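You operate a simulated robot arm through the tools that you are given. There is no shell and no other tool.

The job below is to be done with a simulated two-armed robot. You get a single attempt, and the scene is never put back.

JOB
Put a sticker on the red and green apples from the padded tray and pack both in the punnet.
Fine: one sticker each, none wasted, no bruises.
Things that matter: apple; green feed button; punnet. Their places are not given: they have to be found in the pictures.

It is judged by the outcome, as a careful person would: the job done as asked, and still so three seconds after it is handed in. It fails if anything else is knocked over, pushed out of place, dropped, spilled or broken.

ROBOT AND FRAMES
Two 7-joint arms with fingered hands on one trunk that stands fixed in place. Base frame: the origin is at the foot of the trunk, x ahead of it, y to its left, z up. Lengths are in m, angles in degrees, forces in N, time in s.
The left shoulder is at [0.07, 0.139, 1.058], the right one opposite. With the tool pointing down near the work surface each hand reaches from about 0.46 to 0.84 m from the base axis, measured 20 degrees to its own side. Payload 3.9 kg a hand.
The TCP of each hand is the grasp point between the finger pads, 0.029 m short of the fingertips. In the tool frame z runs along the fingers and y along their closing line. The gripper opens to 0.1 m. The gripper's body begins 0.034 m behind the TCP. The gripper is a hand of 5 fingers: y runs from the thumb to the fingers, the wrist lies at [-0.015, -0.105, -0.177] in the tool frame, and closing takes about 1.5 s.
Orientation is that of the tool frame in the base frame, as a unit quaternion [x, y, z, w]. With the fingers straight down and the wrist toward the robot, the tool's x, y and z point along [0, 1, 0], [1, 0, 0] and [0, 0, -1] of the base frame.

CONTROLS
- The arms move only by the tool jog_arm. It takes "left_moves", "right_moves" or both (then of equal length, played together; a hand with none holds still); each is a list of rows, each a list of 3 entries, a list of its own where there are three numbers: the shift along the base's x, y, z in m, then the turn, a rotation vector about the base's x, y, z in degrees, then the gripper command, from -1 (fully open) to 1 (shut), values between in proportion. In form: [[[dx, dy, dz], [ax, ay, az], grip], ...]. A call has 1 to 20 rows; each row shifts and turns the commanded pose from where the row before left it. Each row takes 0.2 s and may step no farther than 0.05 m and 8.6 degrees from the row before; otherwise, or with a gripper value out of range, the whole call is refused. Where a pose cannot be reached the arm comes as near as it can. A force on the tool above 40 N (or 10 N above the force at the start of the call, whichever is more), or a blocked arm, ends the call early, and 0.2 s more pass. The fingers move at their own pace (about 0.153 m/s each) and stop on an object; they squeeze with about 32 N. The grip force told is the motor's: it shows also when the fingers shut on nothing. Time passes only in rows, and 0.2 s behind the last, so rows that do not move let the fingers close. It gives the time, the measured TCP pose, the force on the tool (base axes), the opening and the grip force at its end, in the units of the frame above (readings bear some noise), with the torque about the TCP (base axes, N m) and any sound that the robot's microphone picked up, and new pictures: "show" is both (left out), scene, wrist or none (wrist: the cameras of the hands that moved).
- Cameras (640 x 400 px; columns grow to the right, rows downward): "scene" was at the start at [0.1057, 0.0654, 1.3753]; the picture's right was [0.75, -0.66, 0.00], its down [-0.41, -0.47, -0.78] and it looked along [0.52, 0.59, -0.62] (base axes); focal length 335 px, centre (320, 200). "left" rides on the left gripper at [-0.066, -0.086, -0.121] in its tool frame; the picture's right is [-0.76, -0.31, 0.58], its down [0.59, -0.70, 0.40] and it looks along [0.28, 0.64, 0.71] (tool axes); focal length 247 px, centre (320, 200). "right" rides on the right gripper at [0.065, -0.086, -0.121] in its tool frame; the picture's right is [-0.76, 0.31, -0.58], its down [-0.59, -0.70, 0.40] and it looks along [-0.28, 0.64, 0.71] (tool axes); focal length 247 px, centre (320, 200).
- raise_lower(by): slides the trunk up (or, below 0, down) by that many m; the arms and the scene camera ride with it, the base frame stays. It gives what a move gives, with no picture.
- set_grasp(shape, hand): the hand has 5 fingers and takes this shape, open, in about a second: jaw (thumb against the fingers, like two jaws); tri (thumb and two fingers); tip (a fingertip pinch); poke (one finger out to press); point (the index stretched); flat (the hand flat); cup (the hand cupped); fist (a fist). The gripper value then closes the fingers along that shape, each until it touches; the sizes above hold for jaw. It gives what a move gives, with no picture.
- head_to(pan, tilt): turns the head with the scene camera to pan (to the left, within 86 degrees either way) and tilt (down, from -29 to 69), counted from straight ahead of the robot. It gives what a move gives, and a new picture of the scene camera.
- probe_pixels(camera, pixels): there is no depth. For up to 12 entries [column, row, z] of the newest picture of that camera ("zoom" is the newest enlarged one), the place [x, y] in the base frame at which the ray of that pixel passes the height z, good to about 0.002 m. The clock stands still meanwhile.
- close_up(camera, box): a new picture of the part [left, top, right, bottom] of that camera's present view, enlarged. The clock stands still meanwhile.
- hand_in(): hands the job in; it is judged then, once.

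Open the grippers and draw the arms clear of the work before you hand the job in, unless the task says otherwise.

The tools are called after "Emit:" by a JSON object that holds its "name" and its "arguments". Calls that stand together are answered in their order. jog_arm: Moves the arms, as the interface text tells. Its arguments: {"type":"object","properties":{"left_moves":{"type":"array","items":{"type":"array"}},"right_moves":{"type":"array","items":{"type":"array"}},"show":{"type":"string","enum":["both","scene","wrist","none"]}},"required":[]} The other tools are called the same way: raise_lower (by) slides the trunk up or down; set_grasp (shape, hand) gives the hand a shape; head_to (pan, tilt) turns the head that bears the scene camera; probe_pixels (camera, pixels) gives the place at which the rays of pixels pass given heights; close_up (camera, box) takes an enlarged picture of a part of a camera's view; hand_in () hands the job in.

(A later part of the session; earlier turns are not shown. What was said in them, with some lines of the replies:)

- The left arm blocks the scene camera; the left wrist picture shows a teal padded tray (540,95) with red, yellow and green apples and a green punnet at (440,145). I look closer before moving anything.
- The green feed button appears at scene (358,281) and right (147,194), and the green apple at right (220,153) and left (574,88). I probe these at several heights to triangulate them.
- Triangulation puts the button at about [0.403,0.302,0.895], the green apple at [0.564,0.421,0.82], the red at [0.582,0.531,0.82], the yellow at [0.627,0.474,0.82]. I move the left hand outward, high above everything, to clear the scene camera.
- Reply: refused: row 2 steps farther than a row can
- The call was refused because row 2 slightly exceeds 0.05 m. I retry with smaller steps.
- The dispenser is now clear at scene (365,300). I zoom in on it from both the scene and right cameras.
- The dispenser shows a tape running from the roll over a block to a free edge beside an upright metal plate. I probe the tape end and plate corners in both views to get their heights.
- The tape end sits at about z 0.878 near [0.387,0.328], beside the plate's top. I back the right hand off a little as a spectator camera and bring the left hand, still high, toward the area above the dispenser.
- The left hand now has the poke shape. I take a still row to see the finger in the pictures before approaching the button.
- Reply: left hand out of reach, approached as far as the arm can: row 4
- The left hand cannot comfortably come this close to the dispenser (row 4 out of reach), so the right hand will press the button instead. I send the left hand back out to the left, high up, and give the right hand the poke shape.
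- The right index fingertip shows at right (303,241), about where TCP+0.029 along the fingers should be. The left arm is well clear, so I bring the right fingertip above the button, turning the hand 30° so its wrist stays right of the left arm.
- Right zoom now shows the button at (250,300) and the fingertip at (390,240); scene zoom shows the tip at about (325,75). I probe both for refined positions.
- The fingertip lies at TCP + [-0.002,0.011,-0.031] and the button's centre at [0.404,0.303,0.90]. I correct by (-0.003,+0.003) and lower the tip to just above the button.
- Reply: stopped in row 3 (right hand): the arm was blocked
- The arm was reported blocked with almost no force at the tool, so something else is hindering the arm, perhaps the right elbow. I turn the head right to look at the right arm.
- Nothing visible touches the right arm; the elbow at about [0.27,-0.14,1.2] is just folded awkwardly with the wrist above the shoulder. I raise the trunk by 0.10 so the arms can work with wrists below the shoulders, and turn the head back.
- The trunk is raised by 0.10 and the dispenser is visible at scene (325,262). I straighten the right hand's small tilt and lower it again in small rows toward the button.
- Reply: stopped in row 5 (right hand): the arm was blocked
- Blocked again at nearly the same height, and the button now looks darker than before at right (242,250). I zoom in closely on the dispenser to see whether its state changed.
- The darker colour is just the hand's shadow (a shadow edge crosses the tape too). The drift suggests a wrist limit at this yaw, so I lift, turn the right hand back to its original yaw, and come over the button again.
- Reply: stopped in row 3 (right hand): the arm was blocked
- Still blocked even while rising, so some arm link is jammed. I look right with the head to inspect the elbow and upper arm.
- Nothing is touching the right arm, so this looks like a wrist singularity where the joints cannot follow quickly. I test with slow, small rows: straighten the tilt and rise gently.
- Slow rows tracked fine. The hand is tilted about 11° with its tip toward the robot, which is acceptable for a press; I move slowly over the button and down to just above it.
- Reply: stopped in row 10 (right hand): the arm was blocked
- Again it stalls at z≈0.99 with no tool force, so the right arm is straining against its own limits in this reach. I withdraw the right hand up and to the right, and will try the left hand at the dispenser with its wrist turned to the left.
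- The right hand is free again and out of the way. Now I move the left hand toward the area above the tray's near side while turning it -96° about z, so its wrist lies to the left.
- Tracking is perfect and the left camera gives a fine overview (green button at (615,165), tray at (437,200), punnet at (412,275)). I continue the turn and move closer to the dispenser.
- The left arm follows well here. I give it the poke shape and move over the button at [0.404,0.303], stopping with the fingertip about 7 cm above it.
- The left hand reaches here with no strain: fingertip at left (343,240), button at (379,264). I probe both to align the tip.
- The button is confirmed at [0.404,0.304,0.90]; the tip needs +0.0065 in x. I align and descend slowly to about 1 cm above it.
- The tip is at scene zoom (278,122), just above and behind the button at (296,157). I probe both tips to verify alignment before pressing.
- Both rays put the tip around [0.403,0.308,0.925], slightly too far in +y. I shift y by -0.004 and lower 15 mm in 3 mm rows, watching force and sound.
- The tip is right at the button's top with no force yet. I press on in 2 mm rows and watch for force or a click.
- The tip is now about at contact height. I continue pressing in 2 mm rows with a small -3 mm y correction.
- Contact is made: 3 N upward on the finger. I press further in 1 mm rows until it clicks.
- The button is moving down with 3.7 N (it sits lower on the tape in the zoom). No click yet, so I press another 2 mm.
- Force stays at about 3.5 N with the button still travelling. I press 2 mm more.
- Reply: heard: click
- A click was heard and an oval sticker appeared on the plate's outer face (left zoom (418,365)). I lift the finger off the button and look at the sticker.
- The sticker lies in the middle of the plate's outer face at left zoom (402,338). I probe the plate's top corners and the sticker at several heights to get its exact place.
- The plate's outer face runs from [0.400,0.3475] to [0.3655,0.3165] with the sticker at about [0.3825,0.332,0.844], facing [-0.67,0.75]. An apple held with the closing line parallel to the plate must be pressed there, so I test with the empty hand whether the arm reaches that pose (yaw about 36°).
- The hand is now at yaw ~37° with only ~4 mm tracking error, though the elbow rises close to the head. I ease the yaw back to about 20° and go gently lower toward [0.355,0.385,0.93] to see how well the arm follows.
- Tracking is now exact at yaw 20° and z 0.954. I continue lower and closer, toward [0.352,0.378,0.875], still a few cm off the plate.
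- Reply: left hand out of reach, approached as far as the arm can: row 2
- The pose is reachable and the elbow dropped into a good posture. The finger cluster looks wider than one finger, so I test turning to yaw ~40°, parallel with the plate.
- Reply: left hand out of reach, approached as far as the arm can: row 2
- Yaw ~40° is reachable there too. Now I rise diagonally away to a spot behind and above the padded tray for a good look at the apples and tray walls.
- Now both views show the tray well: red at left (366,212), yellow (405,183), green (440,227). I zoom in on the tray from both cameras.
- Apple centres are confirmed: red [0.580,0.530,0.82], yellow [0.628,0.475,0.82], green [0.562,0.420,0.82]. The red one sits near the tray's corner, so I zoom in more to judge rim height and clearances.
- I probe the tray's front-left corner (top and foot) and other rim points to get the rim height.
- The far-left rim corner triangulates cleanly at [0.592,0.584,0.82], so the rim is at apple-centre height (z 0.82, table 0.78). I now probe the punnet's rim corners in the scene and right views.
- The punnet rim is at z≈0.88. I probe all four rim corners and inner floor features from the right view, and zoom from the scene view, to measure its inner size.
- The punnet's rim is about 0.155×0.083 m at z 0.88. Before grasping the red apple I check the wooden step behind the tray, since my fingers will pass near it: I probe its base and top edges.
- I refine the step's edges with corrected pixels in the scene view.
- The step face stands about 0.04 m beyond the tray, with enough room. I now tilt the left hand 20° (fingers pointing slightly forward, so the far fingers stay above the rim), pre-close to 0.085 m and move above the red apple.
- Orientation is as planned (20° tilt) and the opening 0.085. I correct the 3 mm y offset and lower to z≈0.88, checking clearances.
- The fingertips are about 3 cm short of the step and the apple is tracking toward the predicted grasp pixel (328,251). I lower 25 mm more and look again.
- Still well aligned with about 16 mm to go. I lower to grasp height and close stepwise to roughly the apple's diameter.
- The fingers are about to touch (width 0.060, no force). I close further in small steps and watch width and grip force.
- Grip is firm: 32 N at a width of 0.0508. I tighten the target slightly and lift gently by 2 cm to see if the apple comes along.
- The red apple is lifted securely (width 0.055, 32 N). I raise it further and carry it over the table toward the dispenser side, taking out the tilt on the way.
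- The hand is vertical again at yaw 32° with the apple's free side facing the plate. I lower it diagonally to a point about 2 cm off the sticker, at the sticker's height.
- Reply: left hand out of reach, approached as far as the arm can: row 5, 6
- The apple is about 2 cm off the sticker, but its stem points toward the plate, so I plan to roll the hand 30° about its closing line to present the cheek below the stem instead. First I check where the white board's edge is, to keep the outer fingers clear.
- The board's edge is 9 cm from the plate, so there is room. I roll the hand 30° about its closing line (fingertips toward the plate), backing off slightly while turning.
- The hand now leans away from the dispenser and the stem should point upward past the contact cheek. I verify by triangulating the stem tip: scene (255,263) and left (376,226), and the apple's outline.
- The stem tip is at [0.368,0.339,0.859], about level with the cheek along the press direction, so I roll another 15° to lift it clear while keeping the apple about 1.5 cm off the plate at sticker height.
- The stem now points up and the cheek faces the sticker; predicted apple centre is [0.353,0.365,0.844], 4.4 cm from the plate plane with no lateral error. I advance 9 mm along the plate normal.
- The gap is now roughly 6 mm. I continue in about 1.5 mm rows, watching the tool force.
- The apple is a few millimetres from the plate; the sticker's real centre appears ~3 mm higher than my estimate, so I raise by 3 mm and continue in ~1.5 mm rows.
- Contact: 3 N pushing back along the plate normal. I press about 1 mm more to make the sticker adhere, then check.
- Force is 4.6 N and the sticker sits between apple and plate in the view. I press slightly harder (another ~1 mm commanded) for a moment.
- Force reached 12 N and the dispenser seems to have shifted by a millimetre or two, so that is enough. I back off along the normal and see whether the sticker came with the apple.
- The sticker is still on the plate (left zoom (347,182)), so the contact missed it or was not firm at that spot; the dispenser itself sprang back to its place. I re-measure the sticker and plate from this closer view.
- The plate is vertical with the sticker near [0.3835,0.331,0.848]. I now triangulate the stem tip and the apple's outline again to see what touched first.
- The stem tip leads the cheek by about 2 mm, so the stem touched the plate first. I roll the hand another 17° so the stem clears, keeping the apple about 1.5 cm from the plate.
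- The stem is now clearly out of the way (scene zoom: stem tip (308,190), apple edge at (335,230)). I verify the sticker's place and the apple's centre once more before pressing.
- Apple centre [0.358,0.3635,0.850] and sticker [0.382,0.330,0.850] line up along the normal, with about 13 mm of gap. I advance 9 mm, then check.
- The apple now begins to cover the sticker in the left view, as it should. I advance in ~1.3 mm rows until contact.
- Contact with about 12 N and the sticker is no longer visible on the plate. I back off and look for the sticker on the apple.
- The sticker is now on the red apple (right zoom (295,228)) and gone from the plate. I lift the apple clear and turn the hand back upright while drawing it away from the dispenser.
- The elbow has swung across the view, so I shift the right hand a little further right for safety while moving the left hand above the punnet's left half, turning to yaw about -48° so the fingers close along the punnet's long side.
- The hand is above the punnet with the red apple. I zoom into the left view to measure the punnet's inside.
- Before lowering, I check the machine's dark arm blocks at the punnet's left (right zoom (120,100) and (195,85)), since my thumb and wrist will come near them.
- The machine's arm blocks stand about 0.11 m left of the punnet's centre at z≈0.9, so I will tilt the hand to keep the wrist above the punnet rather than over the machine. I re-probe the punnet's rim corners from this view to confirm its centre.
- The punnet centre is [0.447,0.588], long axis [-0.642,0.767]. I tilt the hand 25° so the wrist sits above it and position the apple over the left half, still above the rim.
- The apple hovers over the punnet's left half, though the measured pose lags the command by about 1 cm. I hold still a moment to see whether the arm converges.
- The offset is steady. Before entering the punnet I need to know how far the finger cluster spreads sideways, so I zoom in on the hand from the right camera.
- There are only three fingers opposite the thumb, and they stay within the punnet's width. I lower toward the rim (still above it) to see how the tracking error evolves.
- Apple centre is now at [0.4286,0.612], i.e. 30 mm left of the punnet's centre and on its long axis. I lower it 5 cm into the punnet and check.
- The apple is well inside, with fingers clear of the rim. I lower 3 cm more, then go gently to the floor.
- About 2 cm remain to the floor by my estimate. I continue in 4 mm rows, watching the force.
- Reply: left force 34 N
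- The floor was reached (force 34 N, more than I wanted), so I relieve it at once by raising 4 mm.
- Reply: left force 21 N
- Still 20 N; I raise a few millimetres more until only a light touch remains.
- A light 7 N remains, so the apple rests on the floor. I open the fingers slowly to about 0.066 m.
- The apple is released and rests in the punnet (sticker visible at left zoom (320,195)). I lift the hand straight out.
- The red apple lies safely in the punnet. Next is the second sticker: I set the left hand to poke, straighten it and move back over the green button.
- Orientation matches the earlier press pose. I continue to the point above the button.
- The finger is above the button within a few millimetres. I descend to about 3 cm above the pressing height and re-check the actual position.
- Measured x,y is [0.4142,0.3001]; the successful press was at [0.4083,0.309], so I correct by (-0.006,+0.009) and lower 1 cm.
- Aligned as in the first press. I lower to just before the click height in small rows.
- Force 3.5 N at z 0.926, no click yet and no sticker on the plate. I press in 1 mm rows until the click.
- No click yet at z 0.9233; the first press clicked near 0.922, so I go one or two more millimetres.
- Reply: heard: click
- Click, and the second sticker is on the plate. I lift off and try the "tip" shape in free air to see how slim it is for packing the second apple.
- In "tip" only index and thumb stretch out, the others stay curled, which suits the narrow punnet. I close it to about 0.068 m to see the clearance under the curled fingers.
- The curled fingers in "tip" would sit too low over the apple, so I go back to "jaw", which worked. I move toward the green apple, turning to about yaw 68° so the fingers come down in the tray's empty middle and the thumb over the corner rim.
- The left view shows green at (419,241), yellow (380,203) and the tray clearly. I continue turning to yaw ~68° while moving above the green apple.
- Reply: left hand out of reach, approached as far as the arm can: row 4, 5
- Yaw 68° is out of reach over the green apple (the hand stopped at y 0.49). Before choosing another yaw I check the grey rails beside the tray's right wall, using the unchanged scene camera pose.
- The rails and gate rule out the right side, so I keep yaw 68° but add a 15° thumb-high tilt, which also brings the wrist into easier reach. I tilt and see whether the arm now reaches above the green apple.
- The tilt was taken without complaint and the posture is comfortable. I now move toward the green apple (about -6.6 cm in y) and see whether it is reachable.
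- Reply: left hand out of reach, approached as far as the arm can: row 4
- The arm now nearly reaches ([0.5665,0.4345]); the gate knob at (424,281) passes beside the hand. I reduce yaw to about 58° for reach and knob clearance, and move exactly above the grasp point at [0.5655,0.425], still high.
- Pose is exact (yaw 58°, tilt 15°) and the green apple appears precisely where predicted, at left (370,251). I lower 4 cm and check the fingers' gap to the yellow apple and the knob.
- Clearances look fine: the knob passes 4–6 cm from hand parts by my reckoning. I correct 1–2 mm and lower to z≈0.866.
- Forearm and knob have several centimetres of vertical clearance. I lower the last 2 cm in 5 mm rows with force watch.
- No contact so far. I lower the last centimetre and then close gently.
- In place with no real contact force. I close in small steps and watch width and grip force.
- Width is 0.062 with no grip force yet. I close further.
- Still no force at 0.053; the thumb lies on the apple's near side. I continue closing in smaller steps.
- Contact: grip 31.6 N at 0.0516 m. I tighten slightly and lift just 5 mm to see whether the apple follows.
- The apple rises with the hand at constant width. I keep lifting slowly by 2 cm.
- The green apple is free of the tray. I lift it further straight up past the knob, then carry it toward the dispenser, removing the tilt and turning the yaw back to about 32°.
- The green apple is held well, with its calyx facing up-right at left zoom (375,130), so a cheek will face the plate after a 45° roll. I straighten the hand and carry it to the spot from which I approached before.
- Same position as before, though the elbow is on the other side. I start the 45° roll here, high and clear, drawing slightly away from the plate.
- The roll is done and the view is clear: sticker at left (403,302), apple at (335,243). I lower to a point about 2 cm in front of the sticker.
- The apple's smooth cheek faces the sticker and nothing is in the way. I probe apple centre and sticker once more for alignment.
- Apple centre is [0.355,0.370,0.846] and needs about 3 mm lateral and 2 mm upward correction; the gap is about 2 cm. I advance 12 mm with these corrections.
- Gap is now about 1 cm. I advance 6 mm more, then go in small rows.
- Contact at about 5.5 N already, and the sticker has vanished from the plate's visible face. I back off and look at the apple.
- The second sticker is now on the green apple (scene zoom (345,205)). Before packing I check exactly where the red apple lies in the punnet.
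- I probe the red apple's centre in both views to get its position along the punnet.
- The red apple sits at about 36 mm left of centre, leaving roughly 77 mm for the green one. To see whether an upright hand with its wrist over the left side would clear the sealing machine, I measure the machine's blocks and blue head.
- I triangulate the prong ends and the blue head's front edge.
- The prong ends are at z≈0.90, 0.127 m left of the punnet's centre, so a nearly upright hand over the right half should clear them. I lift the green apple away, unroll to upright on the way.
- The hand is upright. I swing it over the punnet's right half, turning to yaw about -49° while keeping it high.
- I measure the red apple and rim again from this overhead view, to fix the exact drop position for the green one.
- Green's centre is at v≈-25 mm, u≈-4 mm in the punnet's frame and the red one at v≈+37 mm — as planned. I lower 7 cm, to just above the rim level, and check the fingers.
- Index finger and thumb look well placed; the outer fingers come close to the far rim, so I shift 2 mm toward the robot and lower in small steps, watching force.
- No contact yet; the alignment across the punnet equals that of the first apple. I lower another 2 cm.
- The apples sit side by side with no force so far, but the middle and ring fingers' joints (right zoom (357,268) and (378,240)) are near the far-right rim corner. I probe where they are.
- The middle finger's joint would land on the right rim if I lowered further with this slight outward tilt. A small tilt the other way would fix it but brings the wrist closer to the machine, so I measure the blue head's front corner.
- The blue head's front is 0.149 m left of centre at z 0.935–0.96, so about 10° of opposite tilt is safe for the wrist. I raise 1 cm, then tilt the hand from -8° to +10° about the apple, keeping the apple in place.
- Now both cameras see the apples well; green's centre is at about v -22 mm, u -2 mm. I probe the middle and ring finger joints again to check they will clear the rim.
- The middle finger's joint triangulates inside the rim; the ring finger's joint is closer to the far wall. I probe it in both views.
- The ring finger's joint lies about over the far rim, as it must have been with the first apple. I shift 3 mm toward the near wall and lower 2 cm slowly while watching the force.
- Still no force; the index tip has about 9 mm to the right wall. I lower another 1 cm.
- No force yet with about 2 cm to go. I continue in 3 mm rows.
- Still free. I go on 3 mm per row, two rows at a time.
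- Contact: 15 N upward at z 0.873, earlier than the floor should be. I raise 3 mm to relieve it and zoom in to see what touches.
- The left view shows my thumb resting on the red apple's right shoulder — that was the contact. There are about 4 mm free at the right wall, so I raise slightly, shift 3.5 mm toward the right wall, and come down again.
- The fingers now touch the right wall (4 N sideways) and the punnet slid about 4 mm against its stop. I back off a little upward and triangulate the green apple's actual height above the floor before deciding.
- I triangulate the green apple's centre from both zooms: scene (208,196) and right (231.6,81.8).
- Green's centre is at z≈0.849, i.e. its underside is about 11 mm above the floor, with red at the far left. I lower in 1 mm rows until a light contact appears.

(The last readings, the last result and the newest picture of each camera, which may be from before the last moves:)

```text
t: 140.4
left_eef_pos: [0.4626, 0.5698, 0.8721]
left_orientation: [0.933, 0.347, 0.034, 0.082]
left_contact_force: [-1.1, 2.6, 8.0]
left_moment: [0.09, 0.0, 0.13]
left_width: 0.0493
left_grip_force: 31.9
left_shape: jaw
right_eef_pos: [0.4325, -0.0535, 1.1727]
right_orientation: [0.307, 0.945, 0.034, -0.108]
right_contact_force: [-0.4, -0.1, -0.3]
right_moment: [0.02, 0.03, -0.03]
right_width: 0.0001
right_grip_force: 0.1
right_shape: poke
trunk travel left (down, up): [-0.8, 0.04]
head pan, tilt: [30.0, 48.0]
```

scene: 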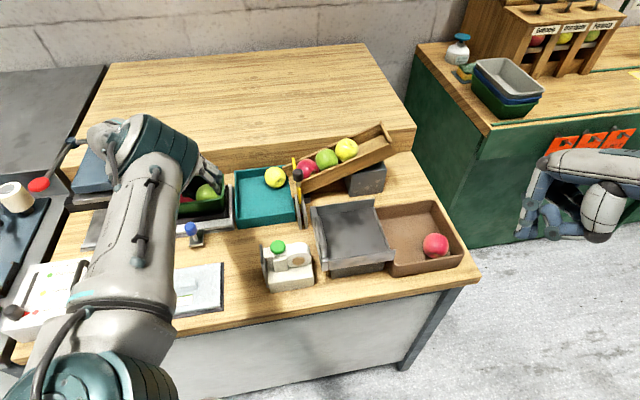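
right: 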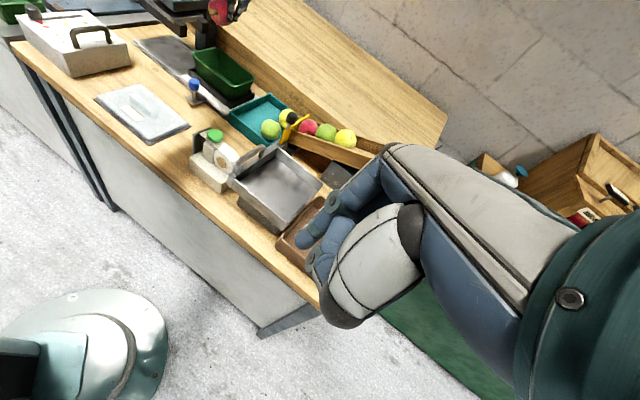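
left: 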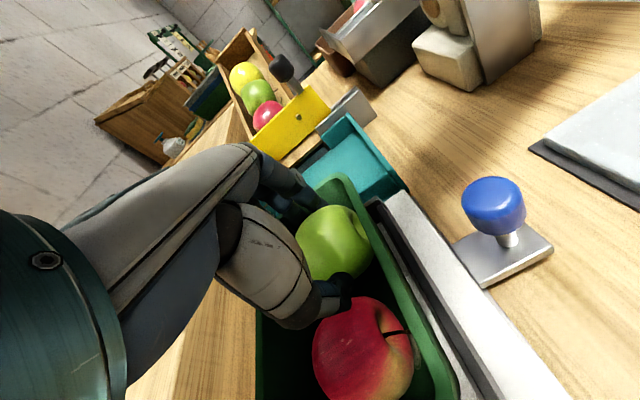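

Light contact of 8 N centred near the apple, so its underside is at or close to the floor. I open the fingers slowly in small steps.

Emit:
{"name": "jog_arm", "arguments": {"left_moves": [[[0, 0, 0.0005], [0, 0, 0], 0.03], [[0, 0, 0], [0, 0, 0], 0.0], [[0, 0, 0], [0, 0, 0], -0.03], [[0, 0, 0], [0, 0, 0], -0.06]], "show": "none"}}

Emit:
{"name": "close_up", "arguments": {"camera": "scene", "box": [185, 160, 235, 210]}}

Emit:
{"name": "close_up", "arguments": {"camera": "right", "box": [205, 50, 265, 100]}}

Emit:
{"name": "close_up", "arguments": {"camera": "left", "box": [270, 170, 470, 370]}}

```text
t: 141.4
left_eef_pos: [0.4627, 0.57, 0.8723]
left_orientation: [0.933, 0.347, 0.034, 0.084]
left_contact_force: [-0.4, 0.1, 0.3]
left_moment: [0.0, -0.01, 0.01]
left_width: 0.0523
left_grip_force: 0.1
left_shape: jaw
right_eef_pos: [0.4323, -0.0524, 1.1734]
right_orientation: [0.306, 0.945, 0.032, -0.109]
right_contact_force: [1.2, 0.2, 0.5]
right_moment: [0.04, 0.01, 0.0]
right_width: 0.0002
right_grip_force: 0.0
right_shape: poke
trunk travel left (down, up): [-0.8, 0.04]
head pan, tilt: [30.0, 48.0]
```

```text
8.00 times, centred on (210, 185) of scene
```

zoom: 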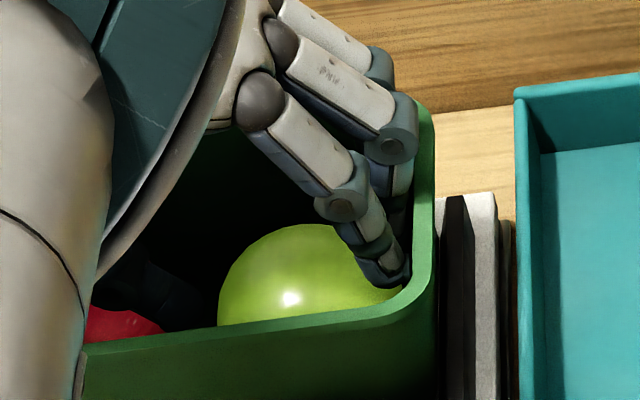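

```text
8.00 times, centred on (235, 75) of right
```

zoom: 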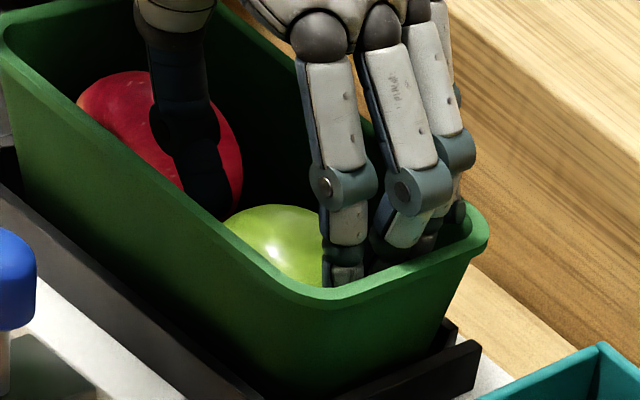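

```text
2.00 times, centred on (370, 270) of left
```

zoom: 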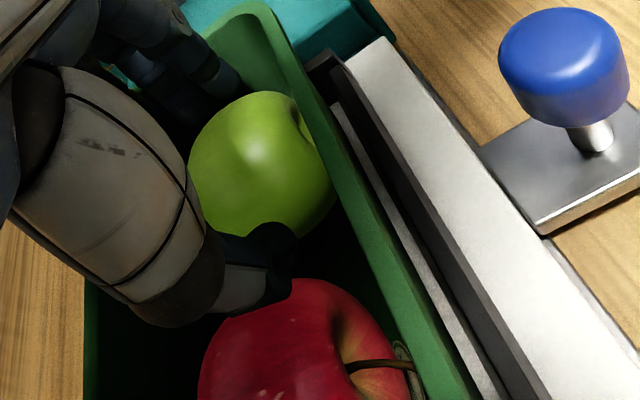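

The green apple is released and has settled on the floor beside the red one. I lift the hand straight up out of the punnet.

Emit:
{"name": "jog_arm", "arguments": {"left_moves": [[[0, 0, 0.004], [0, 0, 0], -0.06], [[0, 0, 0.008], [0, 0, 0], -0.06], [[0, 0, 0.015], [0, 0, 0], -0.06], [[0, 0, 0.025], [0, 0, 0], -0.06], [[0, 0, 0.03], [0, 0, 0], -0.06], [[0, 0, 0.03], [0, 0, 0], -0.06]], "show": "both"}}

Emit:
{"name": "close_up", "arguments": {"camera": "scene", "box": [140, 150, 250, 235]}}

Emit:
{"name": "close_up", "arguments": {"camera": "right", "box": [180, 30, 280, 110]}}

Emit:
{"name": "close_up", "arguments": {"camera": "left", "box": [290, 170, 510, 390]}}

```text
t: 142.8
left_eef_pos: [0.4641, 0.5697, 0.9861]
left_orientation: [0.933, 0.348, 0.033, 0.083]
left_contact_force: [-0.4, 0.5, 0.0]
left_moment: [0.01, -0.03, 0.01]
left_width: 0.0532
left_grip_force: 0.1
left_shape: jaw
right_eef_pos: [0.4341, -0.0533, 1.1726]
right_orientation: [0.307, 0.945, 0.033, -0.108]
right_contact_force: [-0.2, 0.9, -0.9]
right_moment: [0.01, -0.02, 0.01]
right_width: 0.0
right_grip_force: 0.2
right_shape: poke
trunk travel left (down, up): [-0.8, 0.04]
head pan, tilt: [30.0, 48.0]
```

scene: 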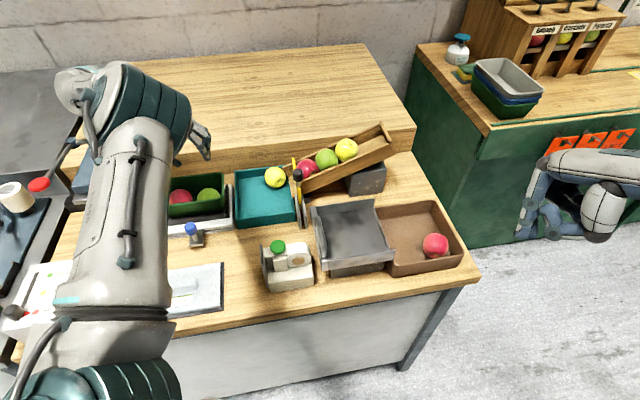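
left: 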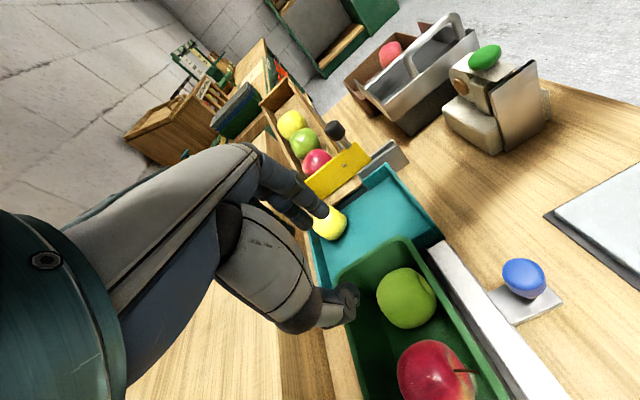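

```text
4.71 times, centred on (195, 192) of scene
```

zoom: 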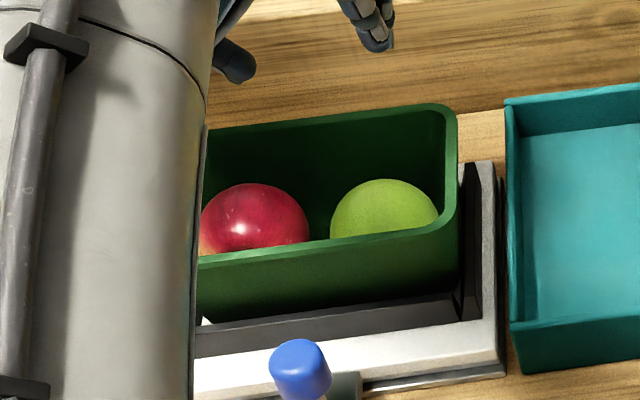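

```text
5.00 times, centred on (230, 70) of right
```

zoom: 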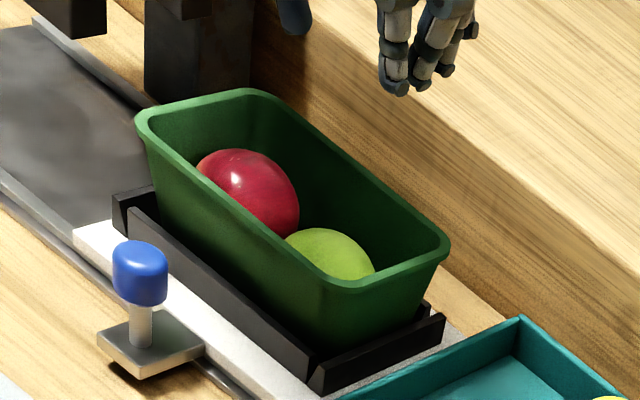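

```text
1.82 times, centred on (400, 280) of left
```

zoom: 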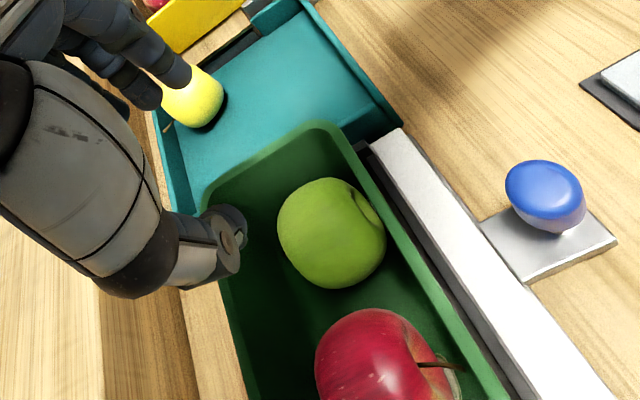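

Both stickered apples now lie side by side in the punnet. I raise the left hand well clear, straightening it, and then look at everything again.

Emit:
{"name": "jog_arm", "arguments": {"left_moves": [[[0, 0, 0.03], [0, 0, 0], -0.1], [[0, 0, 0.035], [3.78, 3.28, 0], -0.3], [[0, 0, 0.035], [3.78, 3.28, 0], -0.6], [[-0.01, 0.005, 0.035], [0, 0, 8], -1], [[-0.015, 0.005, 0.025], [0, 0, 8], -1], [[-0.015, 0.01, 0.015], [0, 0, 8], -1], [[-0.015, 0.01, 0.01], [0, 0, 8], -1], [[-0.01, 0.01, 0.01], [0, 0, 8], -1], [[0, 0.01, 0.01], [0, 0, 8], -1], [[0, 0, 0], [0, 0, 0], -1]], "show": "both"}}

```text
t: 145.0
left_eef_pos: [0.3985, 0.6213, 1.19]
left_orientation: [0.713, 0.701, 0.003, 0.001]
left_contact_force: [0.7, 0.4, 0.0]
left_moment: [0.03, -0.01, -0.01]
left_width: 0.0997
left_grip_force: 0.2
left_shape: jaw
right_eef_pos: [0.4338, -0.053, 1.1735]
right_orientation: [0.307, 0.945, 0.032, -0.108]
right_contact_force: [0.8, 0.8, -0.7]
right_moment: [0.03, 0.03, -0.02]
right_width: 0.0
right_grip_force: 0.0
right_shape: poke
trunk travel left (down, up): [-0.8, 0.04]
head pan, tilt: [30.0, 48.0]
```

scene: 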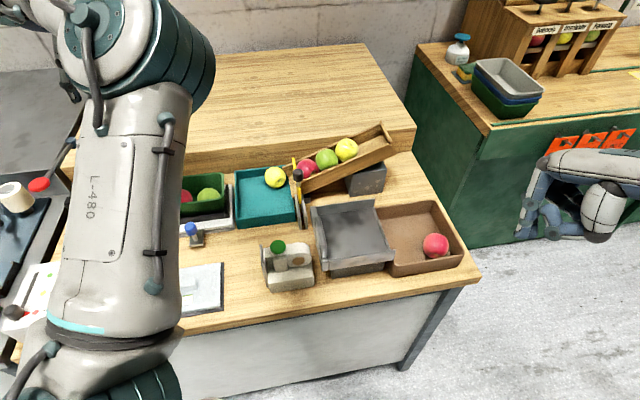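
left: 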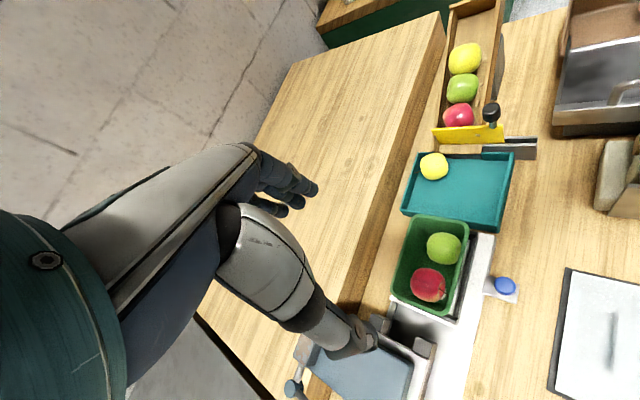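

The overview shows both apples in the punnet and everything else in place. I zoom in to check stickers and surroundings.

Emit:
{"name": "close_up", "arguments": {"camera": "left", "box": [380, 200, 520, 330]}}

Emit:
{"name": "close_up", "arguments": {"camera": "right", "box": [180, 30, 280, 110]}}

Emit:
{"name": "close_up", "arguments": {"camera": "scene", "box": [180, 160, 330, 310]}}

```text
3.08 times, centred on (450, 265) of left
```

zoom: 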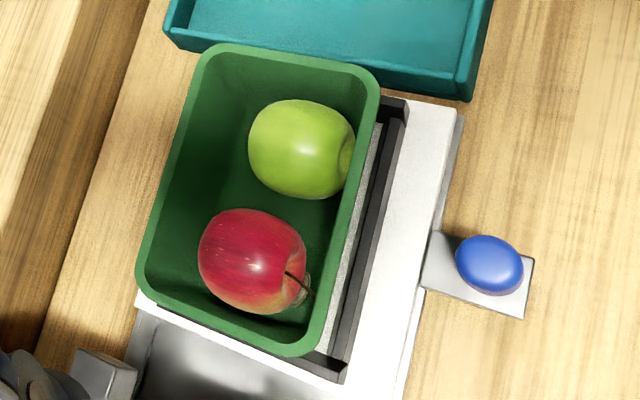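

```text
5.00 times, centred on (230, 70) of right
```

zoom: 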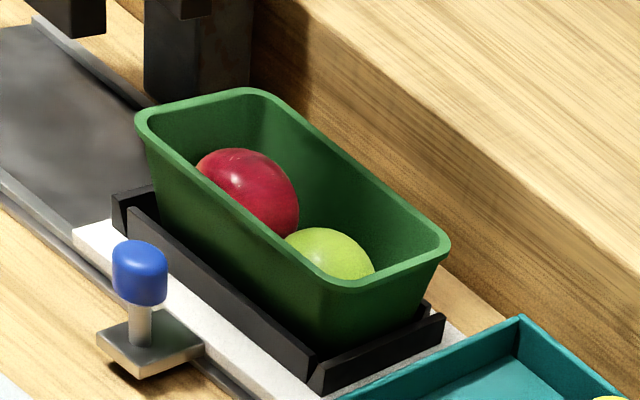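

```text
2.67 times, centred on (255, 235) of scene
```

zoom: 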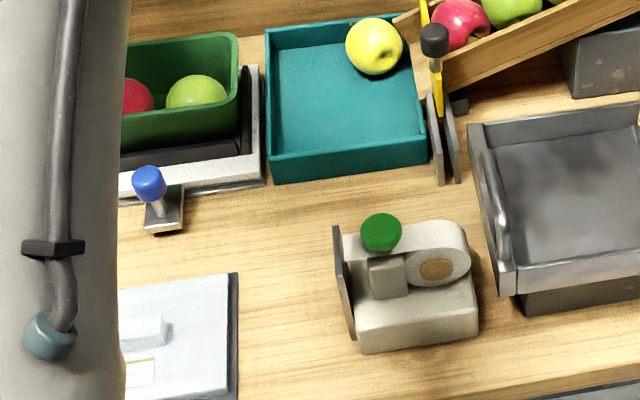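

Everything is in order: both apples in the punnet, yellow apple and dispenser untouched, no sticker left on the plate. I draw the left arm back to its parking place and open the right hand.

Emit:
{"name": "jog_arm", "arguments": {"left_moves": [[[-0.01, 0.02, 0.02], [0, 0, 7.5], -1], [[-0.02, 0.02, 0.02], [0, 0, 7.5], -1], [[-0.03, 0.01, 0.01], [0, 0, 7.5], -1], [[-0.035, 0.0, 0.0], [0, 0, 7.5], -1], [[-0.035, -0.01, 0.0], [0, 0, 7.5], -1], [[-0.03, -0.02, 0.0], [0, 0, 7.5], -1], [[-0.02, -0.02, 0.0], [0, 0, 0], -1], [[0, 0, 0], [0, 0, 0], -1]], "show": "both"}}

Emit:
{"name": "set_grasp", "arguments": {"hand": "right", "shape": "jaw"}}

Emit:
{"name": "head_to", "arguments": {"pan": 50, "tilt": 45}}

```text
t: 146.8
left_eef_pos: [0.2188, 0.622, 1.2393]
left_orientation: [0.392, 0.92, 0.003, -0.001]
left_contact_force: [-0.2, 0.0, -0.3]
left_moment: [-0.02, 0.0, 0.01]
left_width: 0.0998
left_grip_force: 0.0
left_shape: jaw
right_eef_pos: [0.4345, -0.0526, 1.1723]
right_orientation: [0.307, 0.945, 0.032, -0.109]
right_contact_force: [-0.3, -0.1, -0.5]
right_moment: [0.0, 0.0, -0.05]
right_width: 0.0002
right_grip_force: 0.0
right_shape: poke
trunk travel left (down, up): [-0.8, 0.04]
head pan, tilt: [30.0, 48.0]
```

scene: 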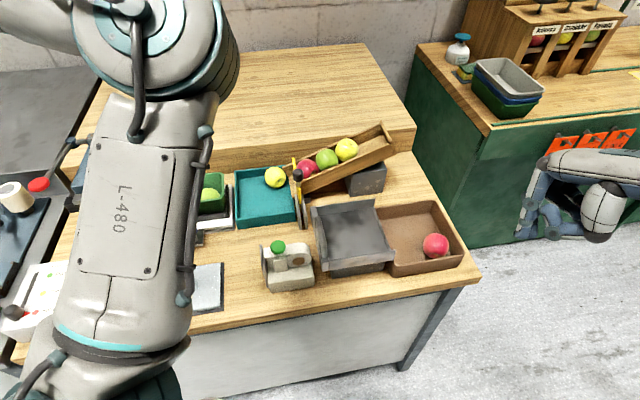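
left: 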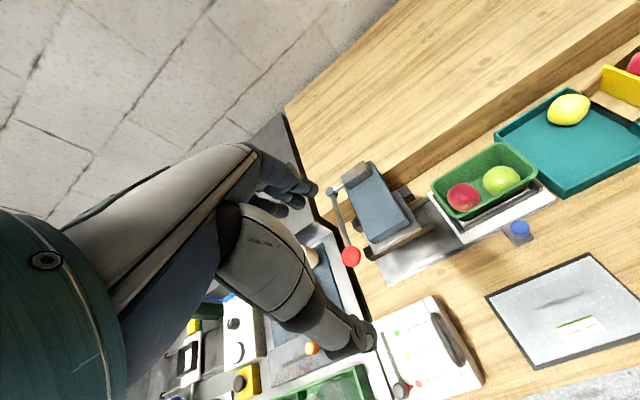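

```text
t: 147.7
left_eef_pos: [0.2177, 0.6214, 1.2408]
left_orientation: [0.392, 0.92, 0.003, -0.002]
left_contact_force: [0.3, -0.2, -0.3]
left_moment: [-0.01, 0.04, 0.02]
left_width: 0.0998
left_grip_force: 0.0
left_shape: jaw
right_eef_pos: [0.4343, -0.053, 1.1725]
right_orientation: [0.307, 0.945, 0.033, -0.108]
right_contact_force: [0.5, -0.4, 0.0]
right_moment: [-0.02, 0.01, 0.02]
right_width: 0.1001
right_grip_force: 0.0
right_shape: jaw
trunk travel left (down, up): [-0.8, 0.04]
head pan, tilt: [30.0, 48.0]
```

```text
t: 148.5
left_eef_pos: [0.2182, 0.6206, 1.2408]
left_orientation: [0.391, 0.92, 0.004, -0.002]
left_contact_force: [-0.5, 0.7, 0.6]
left_moment: [0.01, -0.05, 0.0]
left_width: 0.0998
left_grip_force: 0.0
left_shape: jaw
right_eef_pos: [0.435, -0.0534, 1.1722]
right_orientation: [0.308, 0.945, 0.033, -0.109]
right_contact_force: [-0.7, -0.2, -0.8]
right_moment: [-0.01, -0.01, 0.0]
right_width: 0.0999
right_grip_force: 0.1
right_shape: jaw
trunk travel left (down, up): [-0.8, 0.04]
head pan, tilt: [50.0, 45.0]
```

scene: 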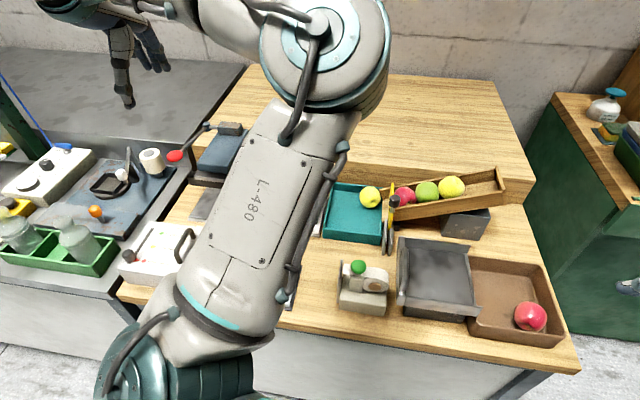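

The left view shows red and green in the punnet at (463,197) and (500,182), everything else in place. One last zoom to confirm before handing in.

Emit:
{"name": "close_up", "arguments": {"camera": "left", "box": [410, 80, 640, 260]}}

Emit:
{"name": "close_up", "arguments": {"camera": "right", "box": [170, 30, 290, 130]}}

```text
2.22 times, centred on (525, 170) of left
```

zoom: 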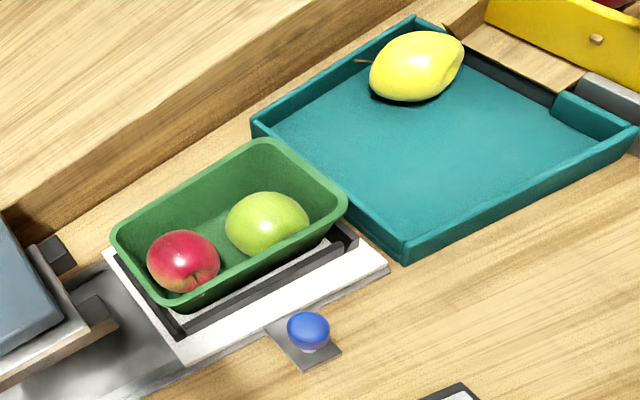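

```text
4.00 times, centred on (230, 80) of right
```

zoom: 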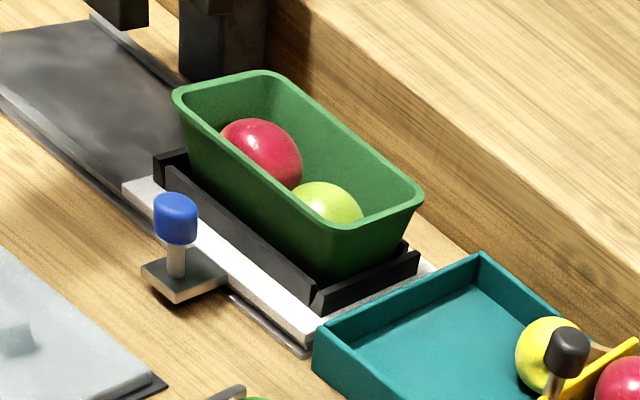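

Both stickered apples rest in the punnet, which sits in its holder; both arms are clear with open grippers. I hand the job in.

Emit:
{"name": "hand_in", "arguments": {}}

```text
The job is handed in.
```

I put one sticker on each of the red and green apples from the padded tray and packed both in the punnet. The job is handed in. I pressed the feed button twice, so two stickers were fed and none is left on the dispenser plate.

Some points could affect the judging:

- **Possible bruising on the red apple:** I pressed it onto the punnet floor with about 34 N for a moment. Later my thumb pressed on it with about 15 N while I was packing the green one. It looked unmarked in the pictures, but I can't rule out a bruise.
- **Drop of the green apple:** it fell roughly 1 to 1.5 cm when I let go, because the fingers could not go lower beside the red apple and the punnet wall. The microphone reported no sound from it.
- **Green apple's sticker not visible at the end:** it faces the near wall of the punnet. I last saw it on the apple just after it was applied.
- **Punnet and dispenser moved slightly:** my fingers pushed the punnet about 4 mm against its holder. The dispenser shifted by about 2 mm on the first try with the red apple, when the stem touched the plate and the sticker did not take. It then sprang back.

The yellow apple, the gate and the chute apples looked unchanged in the final pictures. Both arms are clear of the work with the grippers open.
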